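You operate a simulated robot arm through the tools that you are given. There is no shell and no other tool. Be economical: measure what you need, move in short steps, check, and stop when the job is done.

You run a simulated robot arm. Do the job below in one go: nothing can be reset, and whatever is moved stays where it is left.

TASK
Kettle on the big burner, milk on the small one, and light both.
Fine: rest the milk pan on the counter to swap; once both stand, high under the kettle, low under the milk, each lit at once. Keep clear of bare flame and boiling steam. Set down upright: kettle.

Only the result counts: the job must be done as asked and must still hold three seconds after the hand-in. Knocking over, shifting, dropping, spilling or breaking anything else fails it.

THE ROBOT
A 7-joint arm with a two-finger parallel gripper, fixed in place. Base frame: the origin is at the foot of the arm, x ahead of it, y to its left, z up; the work surface is at about z = 85. Units: cm, rad, N and s.
With the tool pointing down near the work surface it reaches from about 22 to 74 cm from the base axis. Its first joint turns from -2.897 to 2.897 rad. Payload 1.57 kg.
The tool frame sits at the grasp point between the pads (the TCP): z along the fingers, y along the line on which they close. The tips reach 3 cm beyond it. The gripper opens to 11 cm. The fingers are 2.4 cm wide and 1.2 cm thick; the gripper's body (4.8 by 11.2 cm) begins 7.8 cm behind the TCP.
Orientation is told as [roll, pitch, yaw] about the base's x, y, z axes, in that order, counted from this pose: with the fingers straight down and closing along the base's y, the tool's x points along the base's -x, its y along +y and its z along -z.

THE INTERFACE
- The arm moves only by the tool jog_arm. Its argument "deltas" is text: rows parted by semicolons, each of 7 numbers parted by spaces: the gripper command, from -1 (shut) to 1 (fully open), values between in proportion, then the shift along the tool's x, y, z in m, then the turn, a rotation vector about the tool's x, y, z in rad. In form: hand dx dy dz ax ay az; .... A call has 1 to 10 rows; each row shifts and turns the commanded pose from where the row before left it, along the tool's axes as they then stand. A row lasts 0.2 s, in which the tool goes at most 5 cm and 0.15 rad; a call with a longer step from one row to the next is refused whole, and so is a gripper value outside its range. A pose out of reach is approached as far as the arm can. The call stops where the force on the tool passes 50 N (or 10 N more than at its start, if that is more) or the arm is blocked; 0.2 s more then pass. Each finger travels about 4.5 cm/s and halts on what it meets, pressing with about 42 N; the grip force reading is that of the motor and also rises with nothing between the fingers. The clock runs only during rows and for 0.2 s after the last one: add rows that do not move to give the fingers time. The reply holds the time, the measured pose of the TCP, the force on the tool along the base axes, the opening and the grip force, in the units named above and with some noise, with the torque about the TCP (base axes, N m) and any sound that the robot's microphone picked up.
- Cameras (640 x 400 px; columns grow to the right, rows downward): "scene" is fixed at [39.93, 65.06, 144.73]; the picture's right is [-1.00, -0.09, 0.00], its down [-0.04, 0.45, -0.89] and it looks along [0.08, -0.89, -0.45] (base axes); focal length 326 px, centre (320, 200). "wrist" rides on the gripper at [7, 1.6, -14.1] in the tool frame; the picture's right is [-0.23, 0.97, 0.00], its down [-0.86, -0.20, -0.48] and it looks along [-0.47, -0.11, 0.88] (tool axes); focal length 222 px, centre (320, 200). There is no depth. A picture from a camera that has moved, and an enlarged one, comes with that camera's place and axes in the base frame and with its lens.
- grab_frame(camera): a new picture of that camera. No time passes.
- lift_body(by): slides the trunk up (or, below 0, down) by that many cm; the arm rides with it, the base frame stays. It gives what a move gives, with no picture.
- enlarge(camera, box): a new picture of the part [left, top, right, bottom] of that camera's present view, enlarged. No time passes.
- close_job(): hands the job in; it is judged then, once.

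Work in short steps. Places have to be worked out from the pictures, the camera data and where the tool is seen: move nearer, look again, correct. Check each grasp and each placing, and mend what went wrong. You have 120 turns and 68 pictures in all, those below and enlarged ones among them. Open the gripper and draw the arm clear of the work before you hand the job in, unless the task says otherwise; then end with one line.

The tools are called after "Call:" by a JSON object that holds its "api" and its "payload". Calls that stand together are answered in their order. jog_arm: Moves the arm, as the interface text tells. Its arguments: {"type":"object","properties":{"deltas":{"type":"string"}},"required":["deltas"]} The other tools are called the same way: lift_body (by) slides the trunk up or down; grab_frame (camera) takes a picture; enlarge (camera, box) takes an enlarged picture of a part of a camera's view; close_job () hands the job in.

At the start:

```text
time: 0.0
ee_pos: [20.54, -49.48, 116.7]
ee_rot: [0.0, 0.0, -0.001]
force: [0.9, 0.3, 0.1]
wrist_torque: [-0.03, -0.02, -0.01]
opening: 10.99
grip_force: 0.1
trunk travel left (down, up): [-52.5, 6.5]
```

scene: 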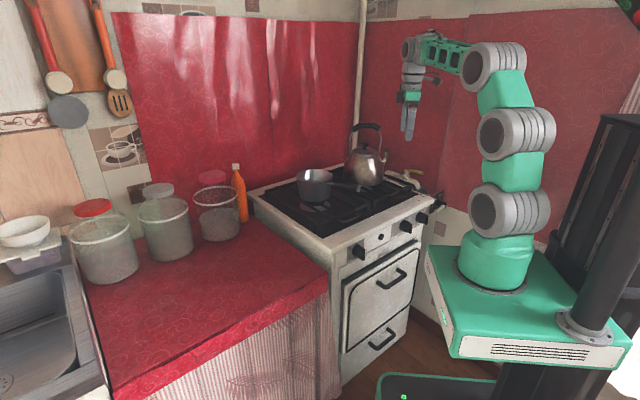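
wrist: 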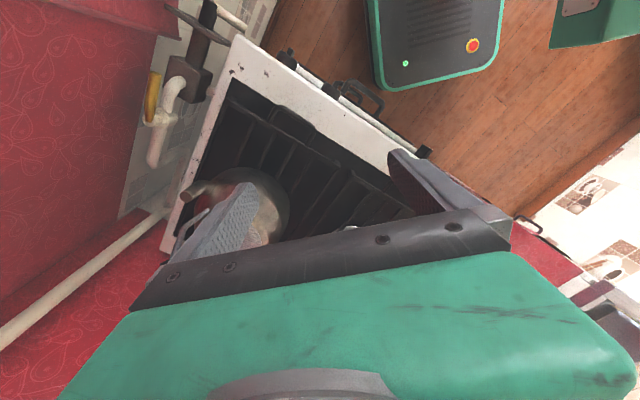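

I start by looking closer at the stove, the pan, the kettle and the knobs.

Call:
{"api": "enlarge", "payload": {"camera": "scene", "box": [240, 110, 440, 235]}}

Call:
{"api": "enlarge", "payload": {"camera": "scene", "box": [330, 180, 450, 270]}}

```text
3.20 times, centred on (340, 172) of scene
camera zoom: at [39.93, 65.06, 144.73], right [-1.0, -0.09, 0.0], down [-0.04, 0.45, -0.89], along [0.08, -0.89, -0.45], focal length 1045 px, centre (256, 288)
```

zoom: 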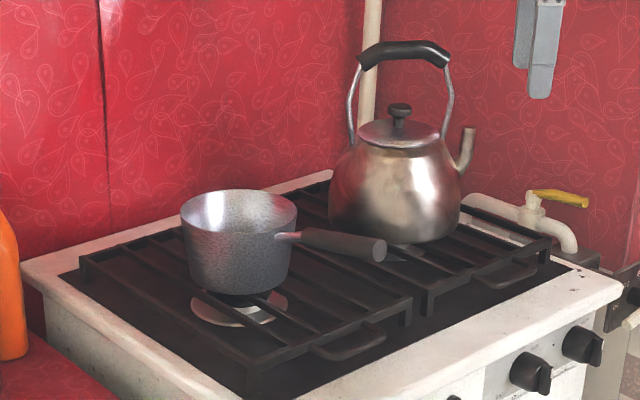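

```text
4.44 times, centred on (390, 225) of scene
camera zoom: at [39.93, 65.06, 144.73], right [-1.0, -0.09, 0.0], down [-0.04, 0.45, -0.89], along [0.08, -0.89, -0.45], focal length 1451 px, centre (9, 89)
```

zoom: 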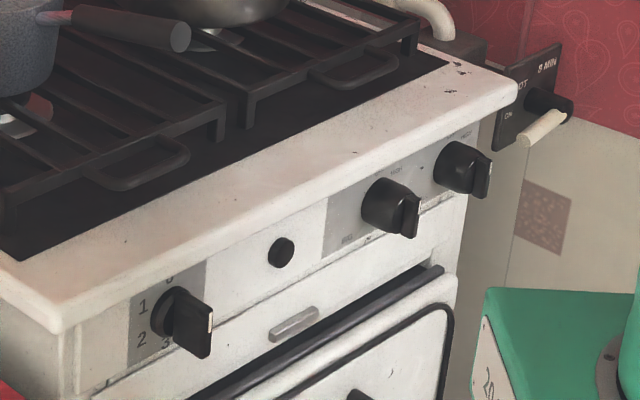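

I need the burner sizes, knob markings and the wall panel; take a sharper wrist look and zoom in on the panel.

Call:
{"api": "enlarge", "payload": {"camera": "wrist", "box": [140, 0, 460, 240]}}

Call:
{"api": "enlarge", "payload": {"camera": "scene", "box": [390, 160, 450, 220]}}

Call:
{"api": "enlarge", "payload": {"camera": "scene", "box": [345, 205, 425, 265]}}

```text
1.67 times, centred on (300, 120) of wrist
camera zoom: at [13.58, -47.85, 130.8], right [0.23, 0.97, 0.0], down [0.86, -0.2, 0.48], along [0.47, -0.11, -0.88], focal length 370 px, centre (353, 333)
```

zoom: 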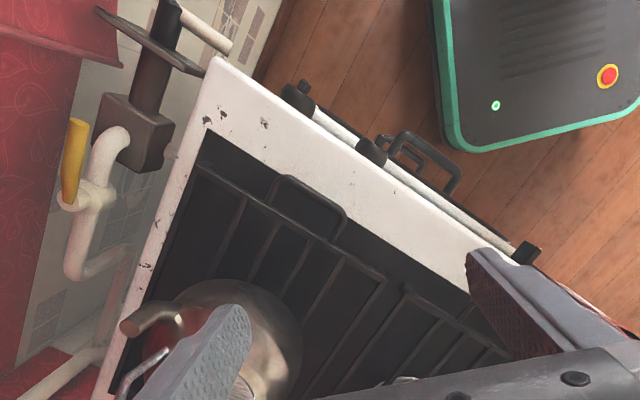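

```text
6.67 times, centred on (420, 190) of scene
camera zoom: at [39.93, 65.06, 144.73], right [-1.0, -0.09, 0.0], down [-0.04, 0.45, -0.89], along [0.08, -0.89, -0.45], focal length 2177 px, centre (-347, 267)
```

zoom: 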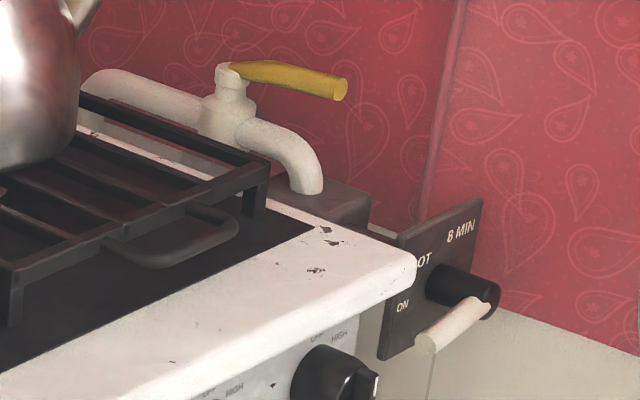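

```text
6.67 times, centred on (385, 235) of scene
camera zoom: at [39.93, 65.06, 144.73], right [-1.0, -0.09, 0.0], down [-0.04, 0.45, -0.89], along [0.08, -0.89, -0.45], focal length 2177 px, centre (-113, -33)
```

zoom: 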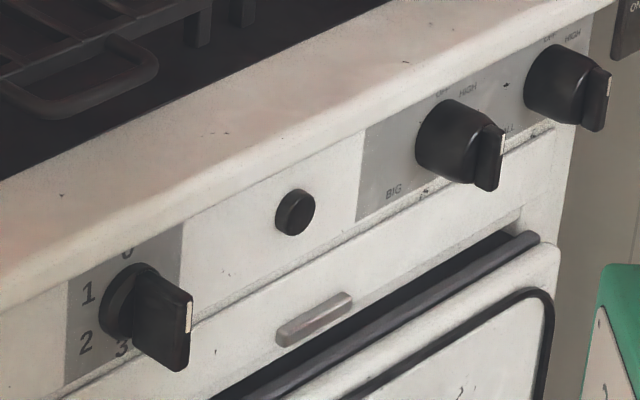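

Knobs are marked BIG and SMALL; the panel by the wall needs a front view, as does the gas tap. I yaw the tool to face the stove and back off.

Call:
{"api": "jog_arm", "payload": {"deltas": "1 0 0 0 0 0 0.143; 1 0 0 0 0 0 0.143; 1 0 0 0 0 0 0.143; 1 0 0 0 0 0 0.143; 1 0 0 0 0 0 0.143; 1 0 0 0 0 0 0.143; 1 0.04 0 0 0 0 0; 1 0.04 0 0 0 0 0; 1 0.04 0 0 0 0 0; 1 0 0 0 0 0 0"}}

Call:
{"api": "grab_frame", "payload": {"camera": "wrist"}}

```text
time: 2.2
ee_pos: [12.63, -40.65, 116.73]
ee_rot: [-0.001, -0.001, -0.858]
force: [-0.6, -0.5, 0.4]
wrist_torque: [-0.03, -0.02, -0.01]
opening: 11.02
grip_force: 0.0
trunk travel left (down, up): [-52.5, 6.5]
```

```text
60 pictures are left
camera wrist: at [9.25, -34.16, 130.82], right [0.89, 0.47, 0.0], down [0.41, -0.78, 0.48], along [0.22, -0.42, -0.88], focal length 222 px, centre (320, 200)
```

wrist: 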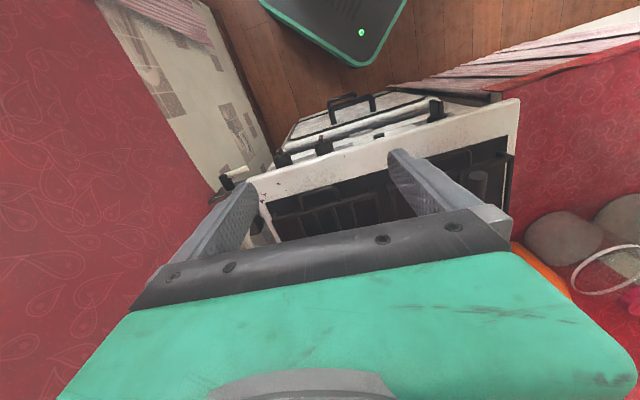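

The wrist image is inverted; I tilt the fingers toward the stove so the camera views the front panel, and lower the trunk.

Call:
{"api": "jog_arm", "payload": {"deltas": "1 0.02 0 0 0 -0.14 0; 1 0.02 0 0 0 -0.14 0; 1 0 0 0 0 -0.14 0; 1 0 0 0 0 -0.14 0; 1 0 0 0 0 -0.14 0; 1 0 0 0 0 -0.14 0; 1 0 0 0 0 0 0"}}

Call:
{"api": "lift_body", "payload": {"by": -10}}

Call:
{"api": "grab_frame", "payload": {"camera": "wrist"}}

```text
time: 3.8
ee_pos: [10.14, -37.42, 116.49]
ee_rot: [-0.001, -0.841, -0.857]
force: [0.9, -0.8, 0.8]
wrist_torque: [-0.03, -0.03, 0.0]
opening: 10.99
grip_force: 0.0
trunk travel left (down, up): [-52.5, 6.5]
```

```text
time: 5.1
ee_pos: [10.12, -37.54, 106.52]
ee_rot: [0.0, -0.84, -0.856]
force: [0.6, 0.7, -0.1]
wrist_torque: [0.02, 0.01, 0.01]
opening: 11.01
grip_force: 0.1
trunk travel left (down, up): [-42.5, 16.5]
```

```text
59 pictures are left
camera wrist: at [1.41, -24.86, 110.66], right [0.84, 0.52, 0.17], down [-0.01, -0.29, 0.96], along [0.55, -0.8, -0.24], focal length 222 px, centre (320, 200)
```

wrist: 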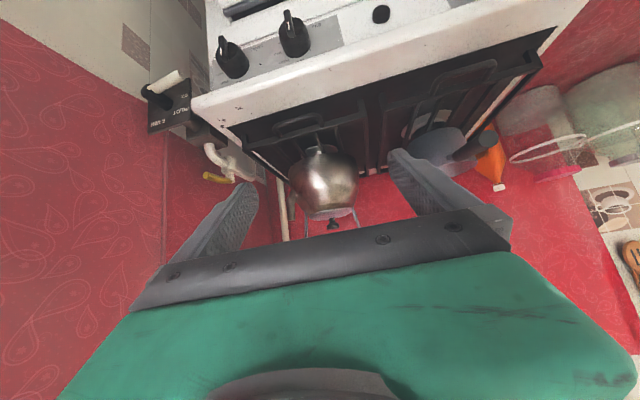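

Call:
{"api": "enlarge", "payload": {"camera": "wrist", "box": [130, 50, 270, 200]}}

Call:
{"api": "enlarge", "payload": {"camera": "wrist", "box": [200, 0, 420, 100]}}

Call:
{"api": "enlarge", "payload": {"camera": "wrist", "box": [240, 60, 540, 220]}}

```text
2.67 times, centred on (200, 125) of wrist
camera zoom: at [1.41, -24.86, 110.66], right [0.84, 0.52, 0.17], down [-0.01, -0.29, 0.96], along [0.55, -0.8, -0.24], focal length 592 px, centre (640, 400)
```

zoom: 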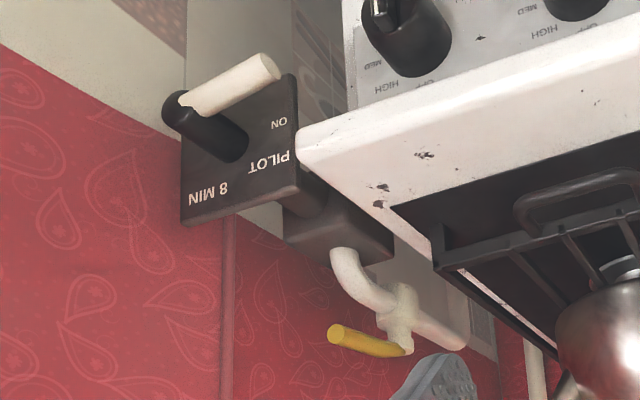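

```text
2.91 times, centred on (310, 50) of wrist
camera zoom: at [1.41, -24.86, 110.66], right [0.84, 0.52, 0.17], down [-0.01, -0.29, 0.96], along [0.55, -0.8, -0.24], focal length 646 px, centre (349, 636)
```

zoom: 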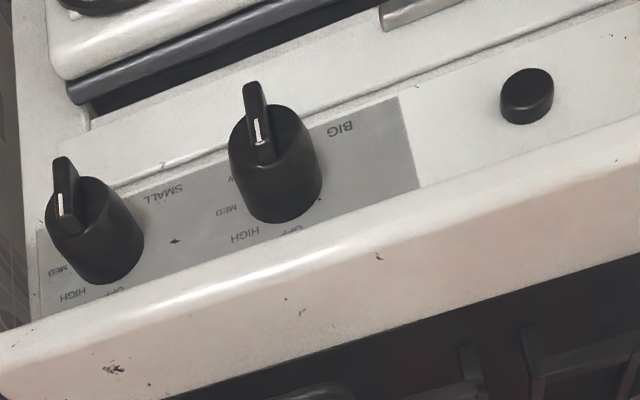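

```text
2.13 times, centred on (390, 140) of wrist
camera zoom: at [1.41, -24.86, 110.66], right [0.84, 0.52, 0.17], down [-0.01, -0.29, 0.96], along [0.55, -0.8, -0.24], focal length 474 px, centre (171, 328)
```

zoom: 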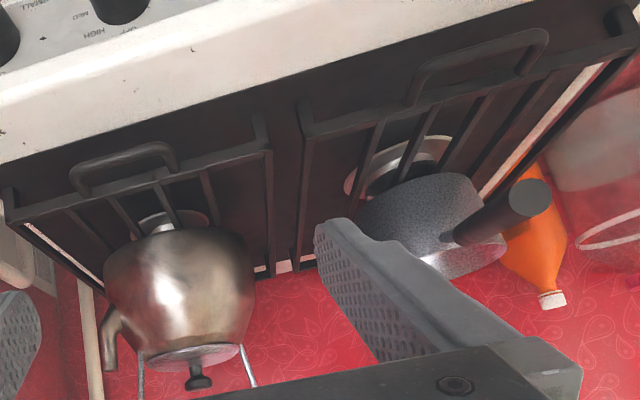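

Kettle stands on the small burner (right) and the pan on the big one (left); wall lever appears at ON, tap in line with pipe (open). I'll untilt, yaw to match the pan handle, and move above it for a close look.

Call:
{"api": "jog_arm", "payload": {"deltas": "1 0 0 0 0 0.14 0; 1 0 0 0 0 0.14 0; 1 0 0 0 0 0.14 0; 1 0 0 0 0 0.14 0; 1 0 0 0 0 0.14 0; 1 0 0 0 0 0.14 0; 1 0 0 0 0 0 -0.127; 1 0 0 0 0 0 -0.127; 1 0 0 0 0 0 -0.127; 1 0 0 0 0 0 -0.127"}}

Call:
{"api": "jog_arm", "payload": {"deltas": "1 0 0 -0.03 0 0 0; 1 0 0 -0.03 0 0 0; 1 -0.041 0 0 0 0 0; 1 -0.041 0 0 0 0 0; 1 -0.041 0 0 0 0 0; 1 -0.041 0 0 0 0 0; 1 -0.041 0 0 0 0 0; 1 -0.041 0.01 0 0 0 0; 1 -0.041 0.01 0 0 0 0; 1 -0.02 0 0 0 0 0"}}

Call:
{"api": "grab_frame", "payload": {"camera": "wrist"}}

```text
time: 7.3
ee_pos: [10.13, -37.29, 106.33]
ee_rot: [-0.001, 0.0, -0.347]
force: [0.1, 0.0, 0.1]
wrist_torque: [-0.02, 0.0, -0.04]
opening: 10.99
grip_force: 0.1
trunk travel left (down, up): [-42.5, 16.5]
```

```text
time: 9.5
ee_pos: [39.58, -46.12, 112.53]
ee_rot: [0.002, 0.001, -0.349]
force: [0.2, 0.3, 0.1]
wrist_torque: [0.02, 0.0, 0.0]
opening: 11.01
grip_force: 0.1
trunk travel left (down, up): [-42.5, 16.5]
```

```text
55 pictures are left
camera wrist: at [33.55, -42.21, 126.53], right [0.55, 0.84, 0.0], down [0.73, -0.48, 0.48], along [0.4, -0.26, -0.88], focal length 222 px, centre (320, 200)
```

wrist: 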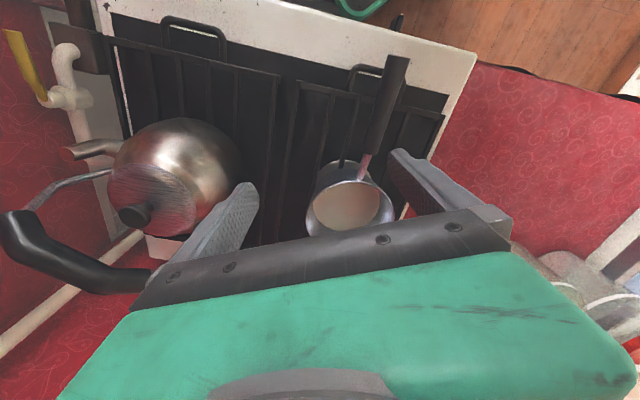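

Triangulated: pan axis ≈ (51,-48.5), rim z≈97; handle runs toward the robot, end at (36.4,-34.5,99.4). I align yaw to the handle with a forward tilt of 0.65 and stop above it.

Call:
{"api": "jog_arm", "payload": {"deltas": "1 0 0 0 0 0 0.138; 1 0 0 0 0 0 0.138; 1 0 0 0 0 0 0.139; 1 0.04 0.031 0 0 0 0; 1 0.04 0.031 0 0 0 0; 1 0 0 0 0 -0.13 0; 1 0 0 0 0 -0.13 0; 1 0 0 0 0 -0.13 0; 1 0 0 0 0 -0.13 0; 1 0 0 0 0 -0.13 0"}}

Call:
{"api": "grab_frame", "payload": {"camera": "wrist"}}

```text
refused: row 4 steps farther than a row can; nothing moved
```

```text
54 pictures are left
camera wrist: at [33.55, -42.21, 126.53], right [0.55, 0.84, 0.0], down [0.73, -0.48, 0.48], along [0.4, -0.26, -0.88], focal length 222 px, centre (320, 200)
```

wrist: 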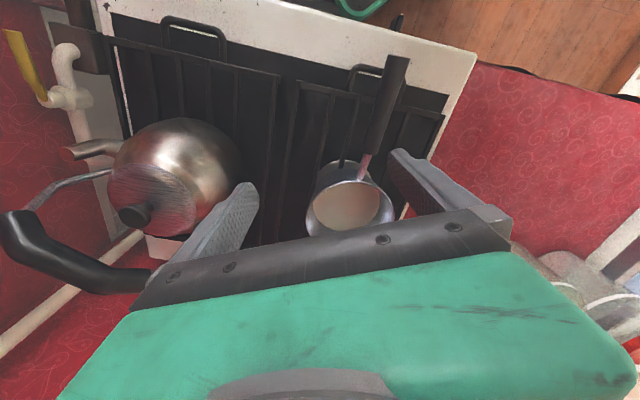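

The call was refused for a combined step slightly over 5 cm; I split the moves.

Call:
{"api": "jog_arm", "payload": {"deltas": "1 0.03 0 0 0 0 0.138; 1 0.03 0 0 0 0 0.138; 1 0.02 0.02 0 0 0 0.139; 1 0 0.04 0 0 0 0; 1 0 0 0 0 -0.13 0; 1 0 0 0 0 -0.13 0; 1 0 0 0 0 -0.13 0; 1 0 0 0 0 -0.13 0; 1 0 0 0 0 -0.13 0; 1 0 0 0 0 0 0"}}

Call:
{"api": "grab_frame", "payload": {"camera": "wrist"}}

```text
time: 11.7
ee_pos: [38.86, -34.6, 120.81]
ee_rot: [-0.025, -0.629, -0.765]
force: [0.8, 0.6, 0.1]
wrist_torque: [0.03, 0.0, -0.01]
opening: 11.01
grip_force: 0.0
out of reach, approached as far as the arm can: row 8, 9
trunk travel left (down, up): [-42.5, 16.5]
```

```text
53 pictures are left
camera wrist: at [30.01, -23.52, 127.99], right [0.82, 0.57, 0.12], down [0.16, -0.42, 0.89], along [0.55, -0.71, -0.43], focal length 222 px, centre (320, 200)
```

wrist: 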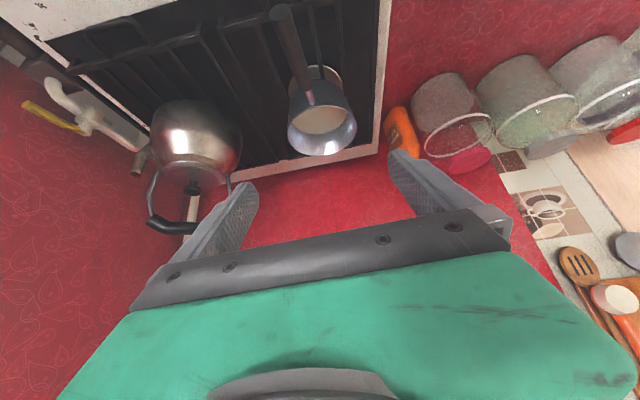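

The arm hit a reach limit and ended 8 cm high; lowering the trunk keeps this arm posture and brings the tool down.

Call:
{"api": "lift_body", "payload": {"by": -14}}

```text
time: 13.4
ee_pos: [38.75, -34.64, 106.75]
ee_rot: [-0.023, -0.628, -0.766]
force: [-0.3, 0.1, -0.1]
wrist_torque: [-0.03, -0.01, 0.0]
opening: 11.02
grip_force: 0.1
trunk travel left (down, up): [-28.5, 30.5]
```

Aim point on handle ≈ (42.2,-39.8,97.7). I correct the lateral offset and advance partway along the tool axis, checking that the command matches the measured pose.

Call:
{"api": "jog_arm", "payload": {"deltas": "1 0 0 0 0 0 0; 1 0.002 -0.007 0.01 0 0 0; 1 0.002 -0.006 0.01 0 0 0; 1 0 0 0 0 0 0"}}

```text
time: 14.4
ee_pos: [39.13, -35.53, 106.47]
ee_rot: [-0.03, -0.622, -0.765]
force: [0.3, -0.3, 0.1]
wrist_torque: [0.0, 0.04, -0.01]
opening: 11.01
grip_force: 0.2
out of reach, approached as far as the arm can: row 2, 3
trunk travel left (down, up): [-28.5, 30.5]
```

The limit persists; I test the other way: trunk back up and the arm reaching down instead.

Call:
{"api": "lift_body", "payload": {"by": 20}}

Call:
{"api": "jog_arm", "payload": {"deltas": "1 0.0235 0 0.0324 0 0 0; 1 0.0235 0 0.0324 0 0 0; 1 0.0235 0 0.0324 0 0 0; 1 0 0 0 0 0 0"}}

```text
time: 16.6
ee_pos: [39.05, -35.36, 126.54]
ee_rot: [-0.031, -0.622, -0.764]
force: [-0.7, -0.9, -0.2]
wrist_torque: [-0.02, 0.02, 0.03]
opening: 11.01
grip_force: 0.0
trunk travel left (down, up): [-48.5, 10.5]
```

```text
time: 17.5
ee_pos: [40.63, -35.35, 109.55]
ee_rot: [-0.024, -0.474, -0.762]
force: [-0.2, 1.3, 0.3]
wrist_torque: [-0.01, -0.07, 0.0]
opening: 10.97
grip_force: 0.1
out of reach, approached as far as the arm can: row 1, 2
trunk travel left (down, up): [-48.5, 10.5]
stopped in row 4: the arm was blocked; the commanded pose is now the measured one
```

The arm stopped with tilt 0.47; I look at the scene to see why.

Call:
{"api": "grab_frame", "payload": {"camera": "scene"}}

```text
52 pictures are left
```

scene: 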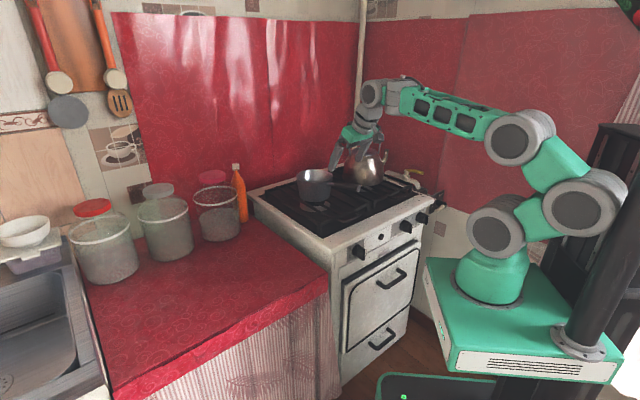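

Nothing touched; the elbow was just close to the column. I keep this 0.47 tilt, correct sideways, and advance halfway to the handle.

Call:
{"api": "jog_arm", "payload": {"deltas": "1 0.008 -0.0106 0 0 0 0; 1 0.0086 -0.0106 0 0 0 0; 1 0 0 0.02 0 0 0; 1 0 0 0.02 0 0 0; 1 0 0 0.02 0 0 0; 1 0 0 0 0 0 0"}}

Call:
{"api": "grab_frame", "payload": {"camera": "wrist"}}

```text
time: 18.9
ee_pos: [40.12, -37.86, 103.3]
ee_rot: [-0.026, -0.472, -0.76]
force: [0.3, 0.7, 0.1]
wrist_torque: [-0.03, 0.02, 0.02]
opening: 11.01
grip_force: 0.0
trunk travel left (down, up): [-48.5, 10.5]
```

```text
51 pictures are left
camera wrist: at [32.2, -27.72, 112.6], right [0.83, 0.56, 0.08], down [0.26, -0.51, 0.82], along [0.5, -0.65, -0.57], focal length 222 px, centre (320, 200)
```

wrist: 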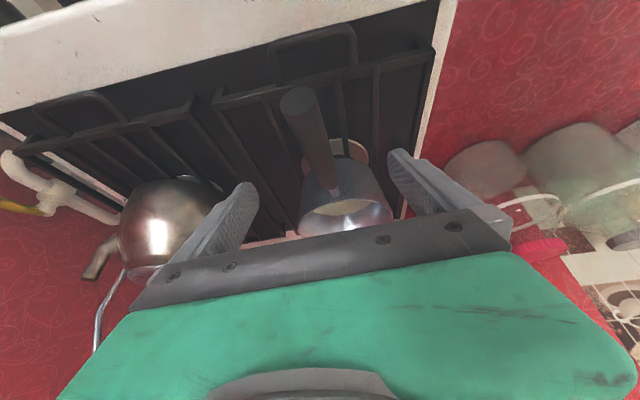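

Handle is centred between the fingers and the projected aim point falls on it. Advance the remaining 6.4 cm and close gently.

Call:
{"api": "jog_arm", "payload": {"deltas": "1 0 0 0.02 0 0 0; 1 0 0 0.02 0 0 0; 1 0 0 0.018 0 0 0; 1 0 0 0 0 0 0"}}

Call:
{"api": "grab_frame", "payload": {"camera": "wrist"}}

```text
time: 19.9
ee_pos: [41.81, -39.86, 98.06]
ee_rot: [-0.024, -0.472, -0.76]
force: [-0.6, -0.5, -0.7]
wrist_torque: [0.0, -0.03, 0.02]
opening: 11.02
grip_force: 0.0
trunk travel left (down, up): [-48.5, 10.5]
```

```text
50 pictures are left
camera wrist: at [34.06, -29.7, 107.37], right [0.83, 0.56, 0.08], down [0.26, -0.51, 0.82], along [0.5, -0.65, -0.57], focal length 222 px, centre (320, 200)
```

wrist: 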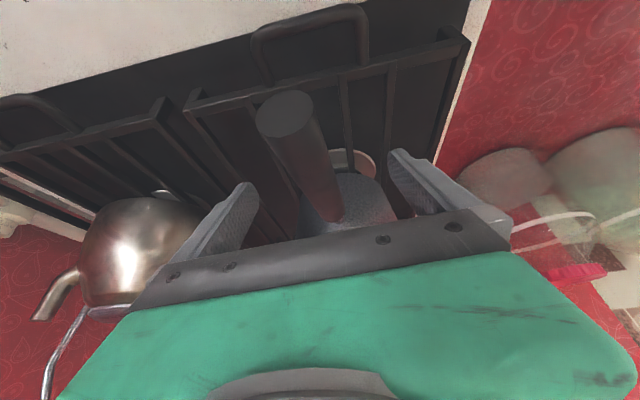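

TCP projects onto the handle; close the fingers.

Call:
{"api": "jog_arm", "payload": {"deltas": "-1 0 0 0 0 0 0; -1 0 0 0 0 0 0; -1 0 0 0 0 0 0; -1 0 0 0 0 0 0; -1 0 0 0 0 0 0; -1 0 0 0 0 0 0; -1 0 0 0 0 0 0"}}

Call:
{"api": "grab_frame", "payload": {"camera": "wrist"}}

```text
time: 21.5
ee_pos: [42.02, -39.78, 98.04]
ee_rot: [-0.023, -0.471, -0.759]
force: [1.4, 3.7, 1.1]
wrist_torque: [-0.14, -0.54, 0.69]
opening: 2.66
grip_force: 33.7
trunk travel left (down, up): [-48.5, 10.5]
```

```text
49 pictures are left
camera wrist: at [34.12, -29.61, 107.39], right [0.82, 0.56, 0.08], down [0.26, -0.51, 0.82], along [0.5, -0.65, -0.57], focal length 222 px, centre (320, 200)
```

wrist: 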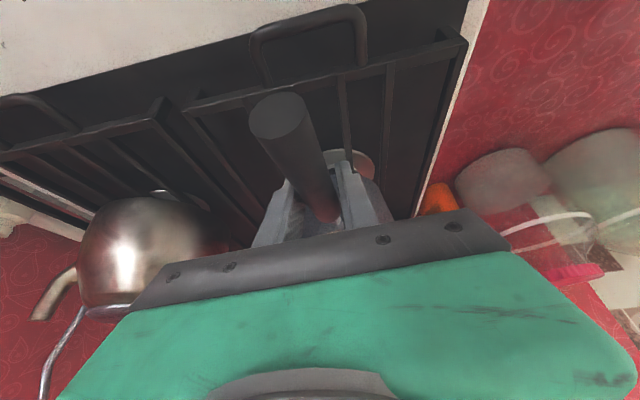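

Gripped at 2.66 cm. Lift 2 cm slowly and check tilt.

Call:
{"api": "jog_arm", "payload": {"deltas": "-1 -0.0023 0 -0.0045 0 0 0; -1 -0.0023 0 -0.0045 0 0 0; -1 -0.0023 0 -0.0045 0 0 0; -1 -0.0023 0 -0.0045 0 0 0; -1 0 0 0 0 0 0"}}

Call:
{"api": "enlarge", "payload": {"camera": "scene", "box": [240, 110, 440, 235]}}

```text
time: 22.7
ee_pos: [41.88, -39.84, 100.02]
ee_rot: [-0.025, -0.47, -0.762]
force: [-0.1, -0.9, -8.2]
wrist_torque: [0.68, 0.77, -0.1]
opening: 2.56
grip_force: 37.1
trunk travel left (down, up): [-48.5, 10.5]
```

```text
3.20 times, centred on (340, 172) of scene
camera zoom: at [39.93, 65.06, 144.73], right [-1.0, -0.09, 0.0], down [-0.04, 0.45, -0.89], along [0.08, -0.89, -0.45], focal length 1045 px, centre (256, 288)
```

zoom: 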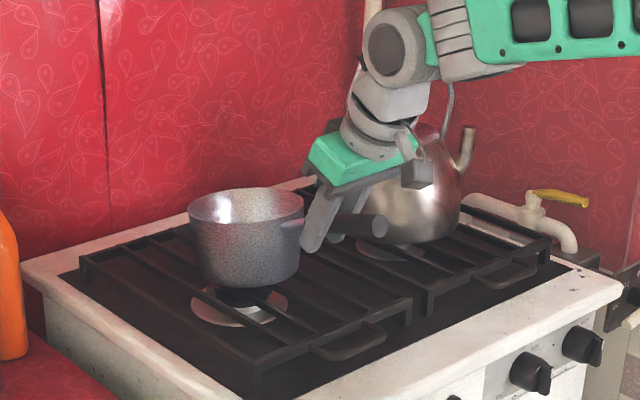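

About 8 N carried, but the pan rose less than the tool; lift another 2 cm and compare.

Call:
{"api": "jog_arm", "payload": {"deltas": "-1 -0.0023 0 -0.0045 0 0 0; -1 -0.0023 0 -0.0045 0 0 0; -1 -0.0023 0 -0.0045 0 0 0; -1 -0.0023 0 -0.0045 0 0 0; -1 0 0 0 0 0 0"}}

Call:
{"api": "enlarge", "payload": {"camera": "scene", "box": [270, 130, 390, 220]}}

```text
time: 23.9
ee_pos: [41.82, -39.85, 102.11]
ee_rot: [-0.026, -0.468, -0.761]
force: [0.1, 0.9, -8.7]
wrist_torque: [0.77, 0.72, 0.05]
opening: 2.55
grip_force: 36.8
trunk travel left (down, up): [-48.5, 10.5]
```

```text
4.44 times, centred on (330, 175) of scene
camera zoom: at [39.93, 65.06, 144.73], right [-1.0, -0.09, 0.0], down [-0.04, 0.45, -0.89], along [0.08, -0.89, -0.45], focal length 1451 px, centre (276, 311)
```

zoom: 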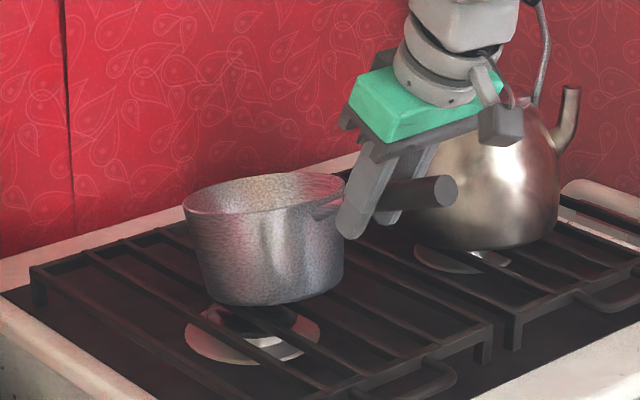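

The pan hangs drooped ~10° away from the handle; I level it by pitching the tool up about 0.16 rad.

Call:
{"api": "jog_arm", "payload": {"deltas": "-1 0 0 -0.003 0 -0.04 0; -1 0 0 -0.003 0 -0.04 0; -1 0 0 -0.003 0 -0.04 0; -1 0 0 -0.003 0 -0.04 0; -1 0 0 0 0 0 0"}}

Call:
{"api": "enlarge", "payload": {"camera": "scene", "box": [270, 130, 390, 220]}}

```text
time: 25.1
ee_pos: [41.59, -39.41, 103.13]
ee_rot: [-0.027, -0.631, -0.757]
force: [-0.7, -0.1, -10.2]
wrist_torque: [0.83, 0.85, -0.01]
opening: 2.55
grip_force: 36.8
trunk travel left (down, up): [-48.5, 10.5]
```

```text
4.44 times, centred on (330, 175) of scene
camera zoom: at [39.93, 65.06, 144.73], right [-1.0, -0.09, 0.0], down [-0.04, 0.45, -0.89], along [0.08, -0.89, -0.45], focal length 1451 px, centre (276, 311)
```

zoom: 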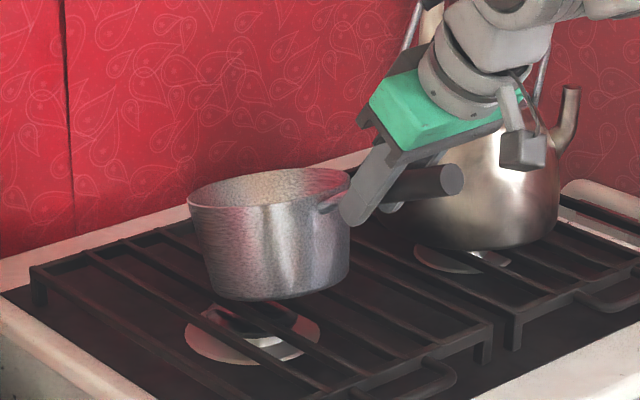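

Some droop remains; I hold still a second to see whether the grip is creeping.

Call:
{"api": "jog_arm", "payload": {"deltas": "-1 0 0 0 0 0 0; -1 0 0 0 0 0 0; -1 0 0 0 0 0 0; -1 0 0 0 0 0 0; -1 0 0 0 0 0 0; -1 0 0 0 0 0 0; -1 0 0 0 0 0 0; -1 0 0 0 0 0 0"}}

Call:
{"api": "enlarge", "payload": {"camera": "scene", "box": [270, 130, 390, 220]}}

```text
time: 26.9
ee_pos: [41.6, -39.33, 103.17]
ee_rot: [-0.026, -0.628, -0.757]
force: [-0.2, -1.5, -10.6]
wrist_torque: [0.82, 0.82, -0.01]
opening: 2.58
grip_force: 36.9
trunk travel left (down, up): [-48.5, 10.5]
```

```text
4.44 times, centred on (330, 175) of scene
camera zoom: at [39.93, 65.06, 144.73], right [-1.0, -0.09, 0.0], down [-0.04, 0.45, -0.89], along [0.08, -0.89, -0.45], focal length 1451 px, centre (276, 311)
```

zoom: 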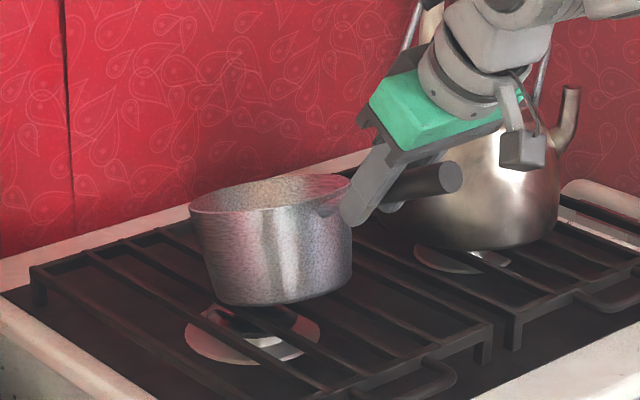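

It creeps ~2°/s, so I set it back on the grate and regrip closer to the pan with fingers more along the handle.

Call:
{"api": "jog_arm", "payload": {"deltas": "-1 0.006 0 0.008 0 0 0; -1 0.006 0 0.008 0 0 0; -1 0.006 0 0.008 0 0 0; -1 0.006 0 0.008 0 0 0; -1 0 0 0 0 0 0"}}

Call:
{"api": "enlarge", "payload": {"camera": "scene", "box": [270, 130, 390, 220]}}

```text
time: 28.1
ee_pos: [41.36, -39.42, 99.14]
ee_rot: [-0.025, -0.628, -0.758]
force: [-3.3, 1.6, 3.5]
wrist_torque: [-0.57, -0.58, -0.13]
opening: 2.58
grip_force: 37.4
trunk travel left (down, up): [-48.5, 10.5]
```

```text
4.44 times, centred on (330, 175) of scene
camera zoom: at [39.93, 65.06, 144.73], right [-1.0, -0.09, 0.0], down [-0.04, 0.45, -0.89], along [0.08, -0.89, -0.45], focal length 1451 px, centre (276, 311)
```

zoom: 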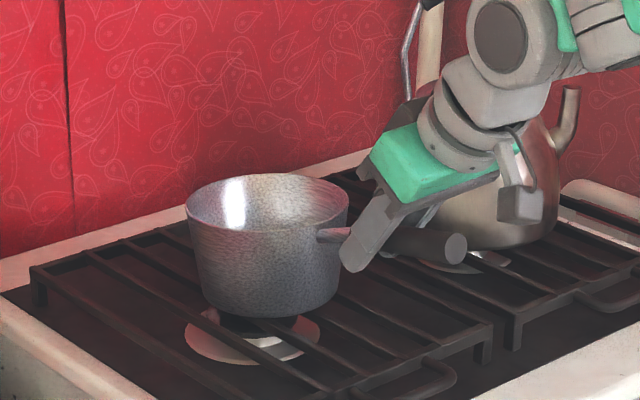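

Level on the grate. Open and pitch the tool to 0.9 rad.

Call:
{"api": "jog_arm", "payload": {"deltas": "0.4 0 0 0 0 0 0; 0.4 0 0 0 0 0 0; 0.4 0 0 0 0 0 0; 0.4 0 0 0 0 0 0; 0.4 0 0 -0.01 0 -0.09 0; 0.4 0 0 -0.01 0 -0.09 0; 0.4 0 0 0 0 -0.09 0; 0.4 0 0 0 0 0 0"}}

Call:
{"api": "grab_frame", "payload": {"camera": "wrist"}}

```text
time: 29.9
ee_pos: [40.6, -38.49, 100.79]
ee_rot: [-0.035, -0.902, -0.745]
force: [0.1, -1.2, -0.1]
wrist_torque: [-0.04, -0.05, 0.02]
opening: 7.7
grip_force: 0.1
trunk travel left (down, up): [-48.5, 10.5]
```

```text
43 pictures are left
camera wrist: at [30.71, -26.53, 103.94], right [0.78, 0.6, 0.16], down [-0.01, -0.24, 0.97], along [0.62, -0.76, -0.18], focal length 222 px, centre (320, 200)
```

wrist: 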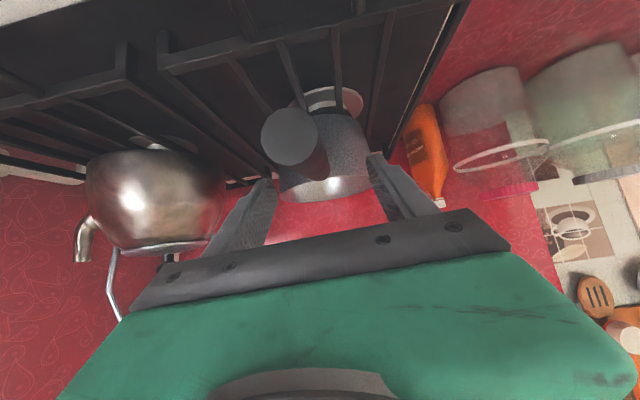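

Pose is reachable. Move onto the handle nearer the pan, then close.

Call:
{"api": "jog_arm", "payload": {"deltas": "0.4 0.002 -0.002 0.013 0 0 0; 0.4 0.002 -0.002 0.013 0 0 0; 0.4 0.002 0 0.013 0 0 0; 0.4 0 0 0 0 0 0; -1 0 0 0 0 0 0; -1 0 0 0 0 0 0; -1 0 0 0 0 0 0; -1 0 0 0 0 0 0; -1 0 0 0 0 0 0; -1 0 0 0 0 0 0"}}

Call:
{"api": "grab_frame", "payload": {"camera": "wrist"}}

```text
time: 32.1
ee_pos: [42.21, -40.57, 97.73]
ee_rot: [-0.034, -0.9, -0.744]
force: [2.1, 3.6, 0.9]
wrist_torque: [0.09, -0.14, 0.51]
opening: 2.57
grip_force: 36.5
trunk travel left (down, up): [-48.5, 10.5]
```

```text
42 pictures are left
camera wrist: at [32.24, -28.57, 101.09], right [0.78, 0.6, 0.16], down [-0.01, -0.24, 0.97], along [0.62, -0.76, -0.18], focal length 222 px, centre (320, 200)
```

wrist: 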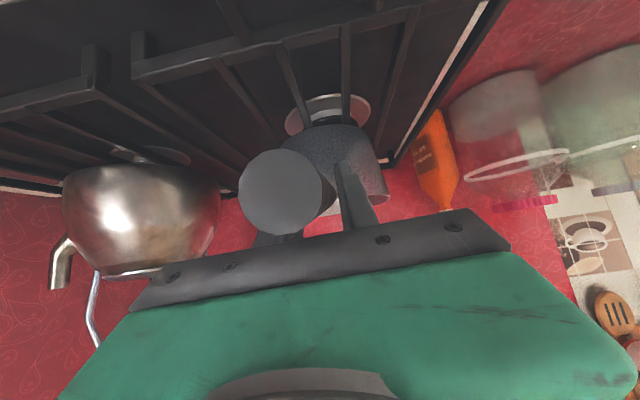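

Good grip. Lift 5 cm with the trunk, then check.

Call:
{"api": "lift_body", "payload": {"by": 5}}

Call:
{"api": "enlarge", "payload": {"camera": "scene", "box": [270, 130, 390, 220]}}

```text
time: 33.0
ee_pos: [42.25, -40.69, 102.72]
ee_rot: [-0.035, -0.897, -0.744]
force: [0.1, -0.3, -11.2]
wrist_torque: [0.8, 0.85, 0.01]
opening: 2.58
grip_force: 36.8
trunk travel left (down, up): [-53.5, 5.5]
```

```text
4.44 times, centred on (330, 175) of scene
camera zoom: at [39.93, 65.06, 144.73], right [-1.0, -0.09, 0.0], down [-0.04, 0.45, -0.89], along [0.08, -0.89, -0.45], focal length 1451 px, centre (276, 311)
```

zoom: 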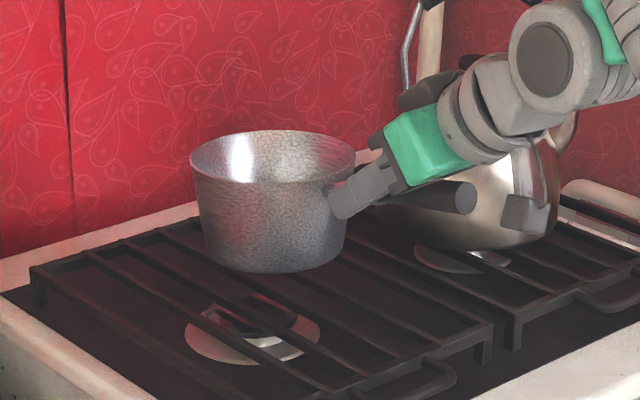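

Level and firm. Now swing the pan toward the counter with the handle kept radial.

Call:
{"api": "jog_arm", "payload": {"deltas": "-1 0.002 0.013 -0.0027 -0.019 0 -0.0152; -1 0.0043 0.0266 -0.0054 -0.0382 0 -0.0303; -1 0.0043 0.0266 -0.0054 -0.0382 0 -0.0303; -1 0.0043 0.0266 -0.0054 -0.0382 0 -0.0303; -1 0.0043 0.0266 -0.0054 -0.0382 0 -0.0303; -1 0.0043 0.0266 -0.0054 -0.0382 0 -0.0303; -1 0.002 0.013 -0.0027 -0.019 0 -0.0152; -1 0 0 0 0 0 0"}}

Call:
{"api": "grab_frame", "payload": {"camera": "scene"}}

```text
time: 34.8
ee_pos: [48.43, -25.49, 102.41]
ee_rot: [-0.033, -0.893, -0.453]
force: [0.8, 0.0, -10.2]
wrist_torque: [0.49, 1.05, 0.0]
opening: 2.57
grip_force: 37.6
trunk travel left (down, up): [-53.5, 5.5]
```

```text
40 pictures are left
```

scene: 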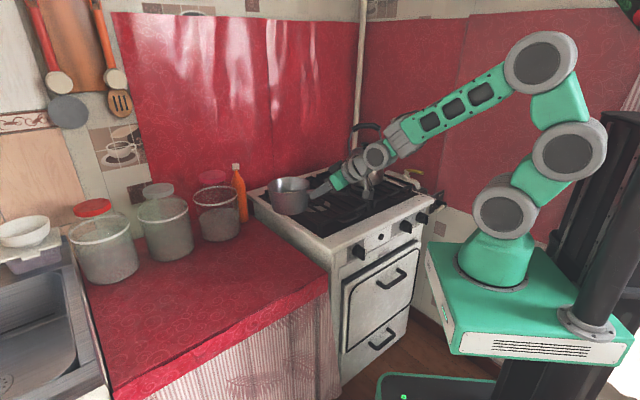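

Going as planned; continue the second half.

Call:
{"api": "jog_arm", "payload": {"deltas": "-1 0.002 0.013 -0.0027 -0.019 0 -0.0152; -1 0.0043 0.0266 -0.0054 -0.0382 0 -0.0303; -1 0.0043 0.0266 -0.0054 -0.0382 0 -0.0303; -1 0.0043 0.0266 -0.0054 -0.0382 0 -0.0303; -1 0.0043 0.0266 -0.0054 -0.0382 0 -0.0303; -1 0.0043 0.0266 -0.0054 -0.0382 0 -0.0303; -1 0.002 0.013 -0.0027 -0.019 0 -0.0152; -1 0 0 0 0 0 0"}}

Call:
{"api": "grab_frame", "payload": {"camera": "scene"}}

```text
time: 36.6
ee_pos: [50.21, -9.21, 102.03]
ee_rot: [-0.03, -0.887, -0.164]
force: [-0.7, 0.3, -10.5]
wrist_torque: [0.18, 1.11, 0.03]
opening: 2.54
grip_force: 37.2
trunk travel left (down, up): [-53.5, 5.5]
```

```text
39 pictures are left
```

scene: 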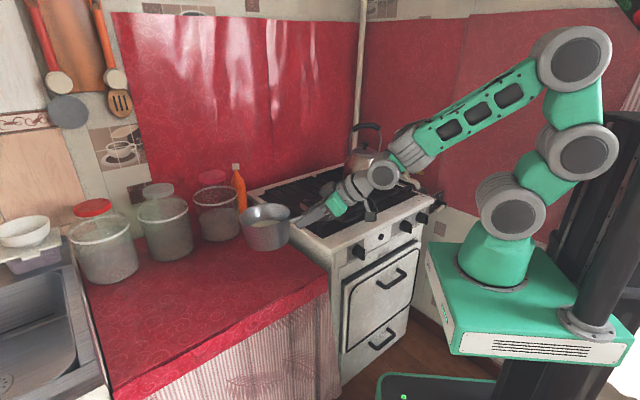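

Pan is over free counter (~(61.6,-11)), clear of the jar. Lower with the trunk in steps.

Call:
{"api": "lift_body", "payload": {"by": -5}}

Call:
{"api": "lift_body", "payload": {"by": -1}}

```text
time: 37.5
ee_pos: [50.26, -9.32, 97.24]
ee_rot: [-0.03, -0.888, -0.163]
force: [0.1, -0.2, -10.0]
wrist_torque: [0.22, 1.15, 0.01]
opening: 2.58
grip_force: 37.4
trunk travel left (down, up): [-48.5, 10.5]
```

```text
time: 38.1
ee_pos: [50.13, -9.28, 96.12]
ee_rot: [-0.03, -0.887, -0.163]
force: [-0.6, -0.7, -10.8]
wrist_torque: [0.18, 1.12, -0.01]
opening: 2.56
grip_force: 36.9
trunk travel left (down, up): [-47.5, 11.5]
```

Call:
{"api": "lift_body", "payload": {"by": -0.6}}

Call:
{"api": "enlarge", "payload": {"camera": "scene", "box": [200, 170, 340, 280]}}

```text
time: 38.7
ee_pos: [50.13, -9.21, 95.59]
ee_rot: [-0.031, -0.887, -0.165]
force: [-0.4, 0.2, -10.4]
wrist_torque: [0.21, 1.1, 0.04]
opening: 2.57
grip_force: 37.3
trunk travel left (down, up): [-46.9, 12.1]
```

```text
3.64 times, centred on (270, 225) of scene
camera zoom: at [39.93, 65.06, 144.73], right [-1.0, -0.09, 0.0], down [-0.04, 0.45, -0.89], along [0.08, -0.89, -0.45], focal length 1187 px, centre (502, 109)
```

zoom: 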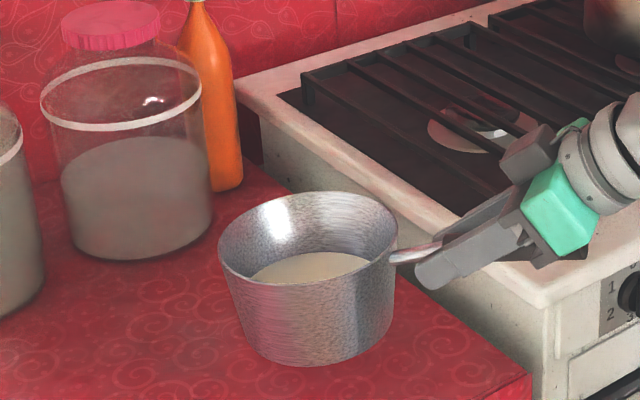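

No contact yet — the counter is lower than the stove top. Continue down in small steps.

Call:
{"api": "lift_body", "payload": {"by": -1}}

Call:
{"api": "lift_body", "payload": {"by": -1}}

Call:
{"api": "lift_body", "payload": {"by": -0.7}}

```text
time: 39.3
ee_pos: [50.2, -9.29, 94.49]
ee_rot: [-0.029, -0.886, -0.165]
force: [0.0, 0.9, -9.9]
wrist_torque: [0.2, 1.11, -0.01]
opening: 2.6
grip_force: 36.8
trunk travel left (down, up): [-45.9, 13.1]
```

```text
time: 39.8
ee_pos: [50.23, -9.35, 93.47]
ee_rot: [-0.028, -0.887, -0.165]
force: [-0.1, -0.1, -10.3]
wrist_torque: [0.22, 1.11, 0.03]
opening: 2.58
grip_force: 36.9
trunk travel left (down, up): [-44.9, 14.1]
```

```text
time: 40.4
ee_pos: [50.1, -9.25, 92.78]
ee_rot: [-0.029, -0.886, -0.164]
force: [0.6, 1.0, -9.5]
wrist_torque: [0.19, 1.1, 0.03]
opening: 2.58
grip_force: 37.1
trunk travel left (down, up): [-44.2, 14.8]
```

Call:
{"api": "enlarge", "payload": {"camera": "scene", "box": [200, 170, 340, 280]}}

```text
3.64 times, centred on (270, 225) of scene
camera zoom: at [39.93, 65.06, 144.73], right [-1.0, -0.09, 0.0], down [-0.04, 0.45, -0.89], along [0.08, -0.89, -0.45], focal length 1187 px, centre (502, 109)
```

zoom: 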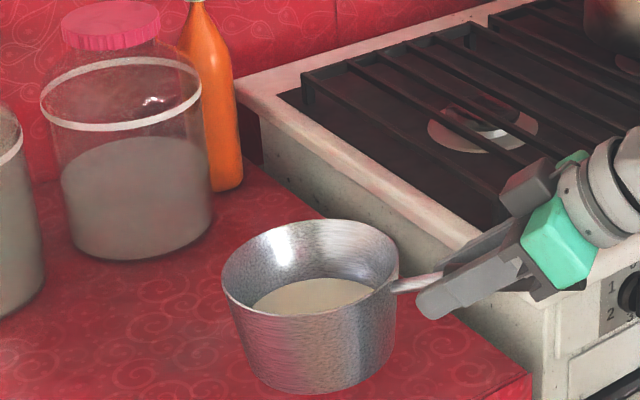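

Pan bottom ≈ z 81; I shift 3 cm farther from the counter's front edge, then continue lowering.

Call:
{"api": "jog_arm", "payload": {"deltas": "-1 -0.0063 0 0.0078 0 0 0; -1 -0.0063 0 0.0078 0 0 0; -1 -0.0063 0 0.0078 0 0 0; -1 0 0 0 0 0 0"}}

Call:
{"api": "lift_body", "payload": {"by": -0.8}}

Call:
{"api": "lift_body", "payload": {"by": -0.8}}

```text
time: 41.4
ee_pos: [53.32, -9.82, 92.99]
ee_rot: [-0.03, -0.887, -0.163]
force: [-0.2, 0.2, -9.9]
wrist_torque: [0.18, 1.12, 0.04]
opening: 2.53
grip_force: 36.8
trunk travel left (down, up): [-44.2, 14.8]
```

```text
time: 42.0
ee_pos: [53.2, -9.79, 92.18]
ee_rot: [-0.03, -0.886, -0.164]
force: [0.1, -0.1, -9.4]
wrist_torque: [0.19, 1.12, -0.03]
opening: 2.56
grip_force: 36.9
trunk travel left (down, up): [-43.4, 15.6]
```

```text
time: 42.5
ee_pos: [53.22, -9.91, 91.41]
ee_rot: [-0.03, -0.886, -0.163]
force: [0.3, -0.2, -10.6]
wrist_torque: [0.21, 1.11, 0.01]
opening: 2.56
grip_force: 37.2
trunk travel left (down, up): [-42.6, 16.4]
```

Call:
{"api": "lift_body", "payload": {"by": -0.8}}

Call:
{"api": "lift_body", "payload": {"by": -0.8}}

Call:
{"api": "enlarge", "payload": {"camera": "scene", "box": [200, 190, 340, 300]}}

```text
time: 43.1
ee_pos: [53.22, -9.85, 90.6]
ee_rot: [-0.03, -0.888, -0.164]
force: [-0.3, -0.1, -10.2]
wrist_torque: [0.21, 1.11, -0.01]
opening: 2.56
grip_force: 37.4
trunk travel left (down, up): [-41.8, 17.2]
```

```text
time: 43.7
ee_pos: [53.16, -9.88, 89.76]
ee_rot: [-0.029, -0.886, -0.164]
force: [0.3, -0.3, -9.1]
wrist_torque: [0.22, 1.1, -0.01]
opening: 2.58
grip_force: 36.9
trunk travel left (down, up): [-41.0, 18.0]
```

```text
3.64 times, centred on (270, 245) of scene
camera zoom: at [39.93, 65.06, 144.73], right [-1.0, -0.09, 0.0], down [-0.04, 0.45, -0.89], along [0.08, -0.89, -0.45], focal length 1187 px, centre (502, 36)
```

zoom: 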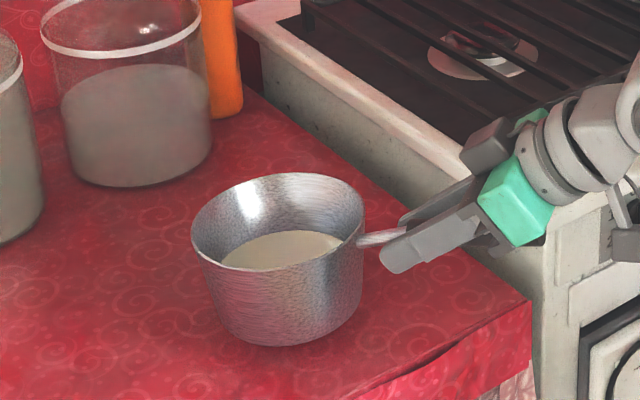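

Still hanging slightly drooped, no contact. Continue down.

Call:
{"api": "lift_body", "payload": {"by": -0.8}}

Call:
{"api": "lift_body", "payload": {"by": -0.8}}

Call:
{"api": "lift_body", "payload": {"by": -0.8}}

```text
time: 44.2
ee_pos: [53.15, -9.89, 88.94]
ee_rot: [-0.031, -0.888, -0.163]
force: [-0.8, -0.3, -9.6]
wrist_torque: [0.2, 1.1, 0.03]
opening: 2.56
grip_force: 37.0
trunk travel left (down, up): [-40.2, 18.8]
```

```text
time: 44.8
ee_pos: [53.11, -9.75, 88.06]
ee_rot: [-0.031, -0.887, -0.165]
force: [1.5, -0.6, -9.9]
wrist_torque: [0.18, 1.12, 0.0]
opening: 2.56
grip_force: 37.3
trunk travel left (down, up): [-39.4, 19.6]
```

```text
time: 45.4
ee_pos: [53.27, -9.91, 87.39]
ee_rot: [-0.031, -0.887, -0.163]
force: [0.6, -0.2, -8.8]
wrist_torque: [0.14, 0.88, 0.0]
opening: 2.58
grip_force: 37.1
trunk travel left (down, up): [-38.6, 20.4]
```

Torque drops: contact begins. Small further steps to level the pan.

Call:
{"api": "lift_body", "payload": {"by": -0.5}}

Call:
{"api": "lift_body", "payload": {"by": -0.4}}

Call:
{"api": "enlarge", "payload": {"camera": "scene", "box": [200, 190, 340, 300]}}

```text
time: 45.9
ee_pos: [53.37, -9.9, 87.24]
ee_rot: [-0.028, -0.895, -0.165]
force: [-2.1, -0.1, 2.6]
wrist_torque: [-0.16, -0.97, 0.04]
opening: 2.57
grip_force: 36.9
trunk travel left (down, up): [-38.1, 20.9]
```

```text
time: 46.5
ee_pos: [53.11, -9.72, 86.68]
ee_rot: [-0.029, -0.89, -0.166]
force: [-3.7, 1.2, 3.7]
wrist_torque: [-0.24, -1.03, 0.03]
opening: 2.57
grip_force: 37.0
trunk travel left (down, up): [-37.7, 21.3]
```

```text
3.64 times, centred on (270, 245) of scene
camera zoom: at [39.93, 65.06, 144.73], right [-1.0, -0.09, 0.0], down [-0.04, 0.45, -0.89], along [0.08, -0.89, -0.45], focal length 1187 px, centre (502, 36)
```

zoom: 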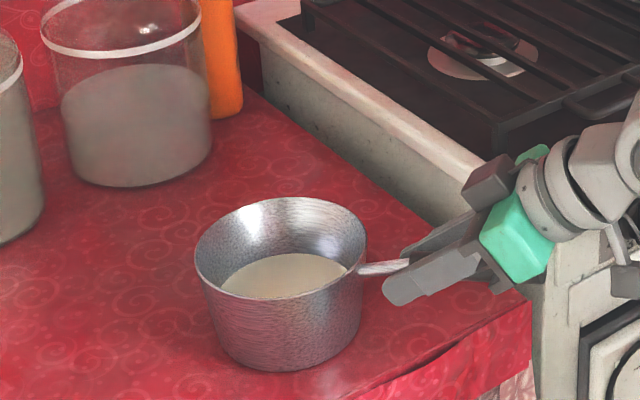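

Pan stands on the counter, level. Release and retreat along the tool axis.

Call:
{"api": "jog_arm", "payload": {"deltas": "0.4 0 0 0 0 0 0; 0.4 0 0 0 0 0 0; 0.4 0 0 0 0 0 0; 0.4 0 0 0 0 0 0; 0.4 0 0 -0.02 0 0 0; 0.4 -0.01 0 -0.03 0 0 0; 0.4 -0.02 0 -0.03 0 0 0; 0.4 -0.02 0 -0.03 0 0 0; 1 -0.02 0 -0.03 0 0 0; 1 0 0 0 0 0 0"}}

Call:
{"api": "lift_body", "payload": {"by": 21}}

Call:
{"api": "grab_frame", "payload": {"camera": "scene"}}

```text
time: 48.7
ee_pos: [46.72, -8.28, 99.17]
ee_rot: [-0.027, -0.845, -0.161]
force: [0.4, 0.3, 0.0]
wrist_torque: [-0.06, -0.02, 0.01]
opening: 11.02
grip_force: 0.1
trunk travel left (down, up): [-37.7, 21.3]
```

```text
time: 50.9
ee_pos: [46.72, -8.43, 121.87]
ee_rot: [-0.03, -0.887, -0.165]
force: [-0.2, -0.8, 0.6]
wrist_torque: [-0.01, 0.01, -0.01]
opening: 11.01
grip_force: 0.1
trunk travel left (down, up): [-58.7, 0.3]
```

```text
34 pictures are left
```

scene: 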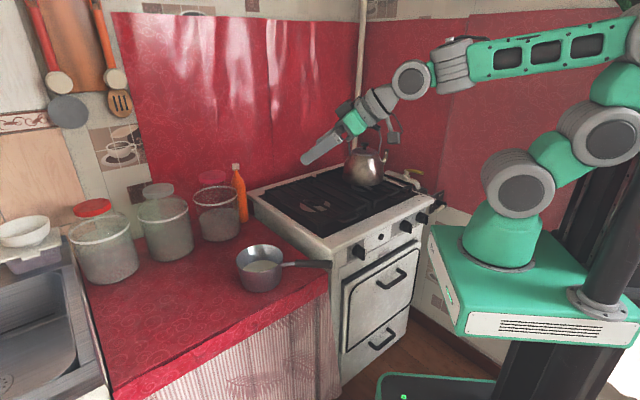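

Pan is safe on the counter. Kettle triangulates to axis ≈ (33,-69), handle bar centre ≈ (33,-69.5,111), bar perpendicular to the radial direction. I untilt, turn the wrist and swing toward it at safe height.

Call:
{"api": "jog_arm", "payload": {"deltas": "1 0 0 0 0 0.148 0; 1 0 0 0 0 0.148 0; 1 0 0 0 0 0.148 0; 1 0 0 0 0 0.148 0; 1 0 0 0 0 0.148 0; 1 0 0 0 0 0.147 0; 1 0 0 0 0 0 -0.14; 1 0 0 0 0 0 -0.14; 1 0 0 0 0 0 -0.14; 1 0 0 0 0 0 -0.14"}}

Call:
{"api": "jog_arm", "payload": {"deltas": "1 0 0 0 0 0 -0.05; 1 0.0353 -0.0281 0 0 0 0; 1 0.0353 -0.0281 0 0 0 0; 1 0.0353 -0.0281 0 0 0 0; 1 0.0353 -0.0281 0 0 0 0; 1 0.0353 -0.0281 0 0 0 0; 1 0.0353 -0.0281 0 0 0 0; 1 0.0353 -0.0281 0 0 0 0; 1 0.0353 -0.0281 0 0 0 0; 1 0.0353 -0.0281 0 0 0 0"}}

```text
time: 53.1
ee_pos: [46.84, -8.41, 121.82]
ee_rot: [-0.019, 0.01, 0.374]
force: [0.0, -0.6, 0.1]
wrist_torque: [-0.02, 0.0, -0.01]
opening: 11.0
grip_force: 0.1
trunk travel left (down, up): [-58.7, 0.3]
```

```text
time: 55.3
ee_pos: [27.9, -44.42, 122.63]
ee_rot: [-0.015, 0.008, 0.425]
force: [0.5, -1.3, 0.4]
wrist_torque: [-0.02, -0.02, 0.04]
opening: 11.03
grip_force: 0.1
trunk travel left (down, up): [-58.7, 0.3]
```

Now tilt forward 0.45 and extend toward the kettle, staying above it, then look.

Call:
{"api": "jog_arm", "payload": {"deltas": "1 0 0 0 0.15 0 0; 1 0 0 0 0.15 0 0; 1 0 0 0 0.15 0 0; 1 0 -0.036 0.0174 0 0 0; 1 0 -0.036 0.0174 0 0 0; 1 0 -0.036 0.0174 0 0 0; 1 0 -0.036 0.0174 0 0 0; 1 0 0 0 0 0 0"}}

Call:
{"api": "grab_frame", "payload": {"camera": "wrist"}}

```text
time: 57.1
ee_pos: [34.72, -58.95, 122.95]
ee_rot: [-0.466, 0.009, 0.421]
force: [0.4, 0.3, -0.4]
wrist_torque: [0.01, 0.04, 0.0]
opening: 11.01
grip_force: 0.0
trunk travel left (down, up): [-58.7, 0.3]
```

```text
33 pictures are left
camera wrist: at [25.19, -54.57, 134.88], right [-0.15, 0.88, -0.44], down [0.77, 0.39, 0.51], along [0.62, -0.26, -0.74], focal length 222 px, centre (320, 200)
```

wrist: 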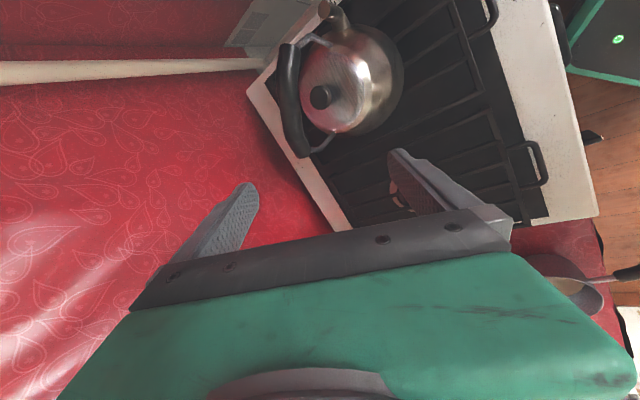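

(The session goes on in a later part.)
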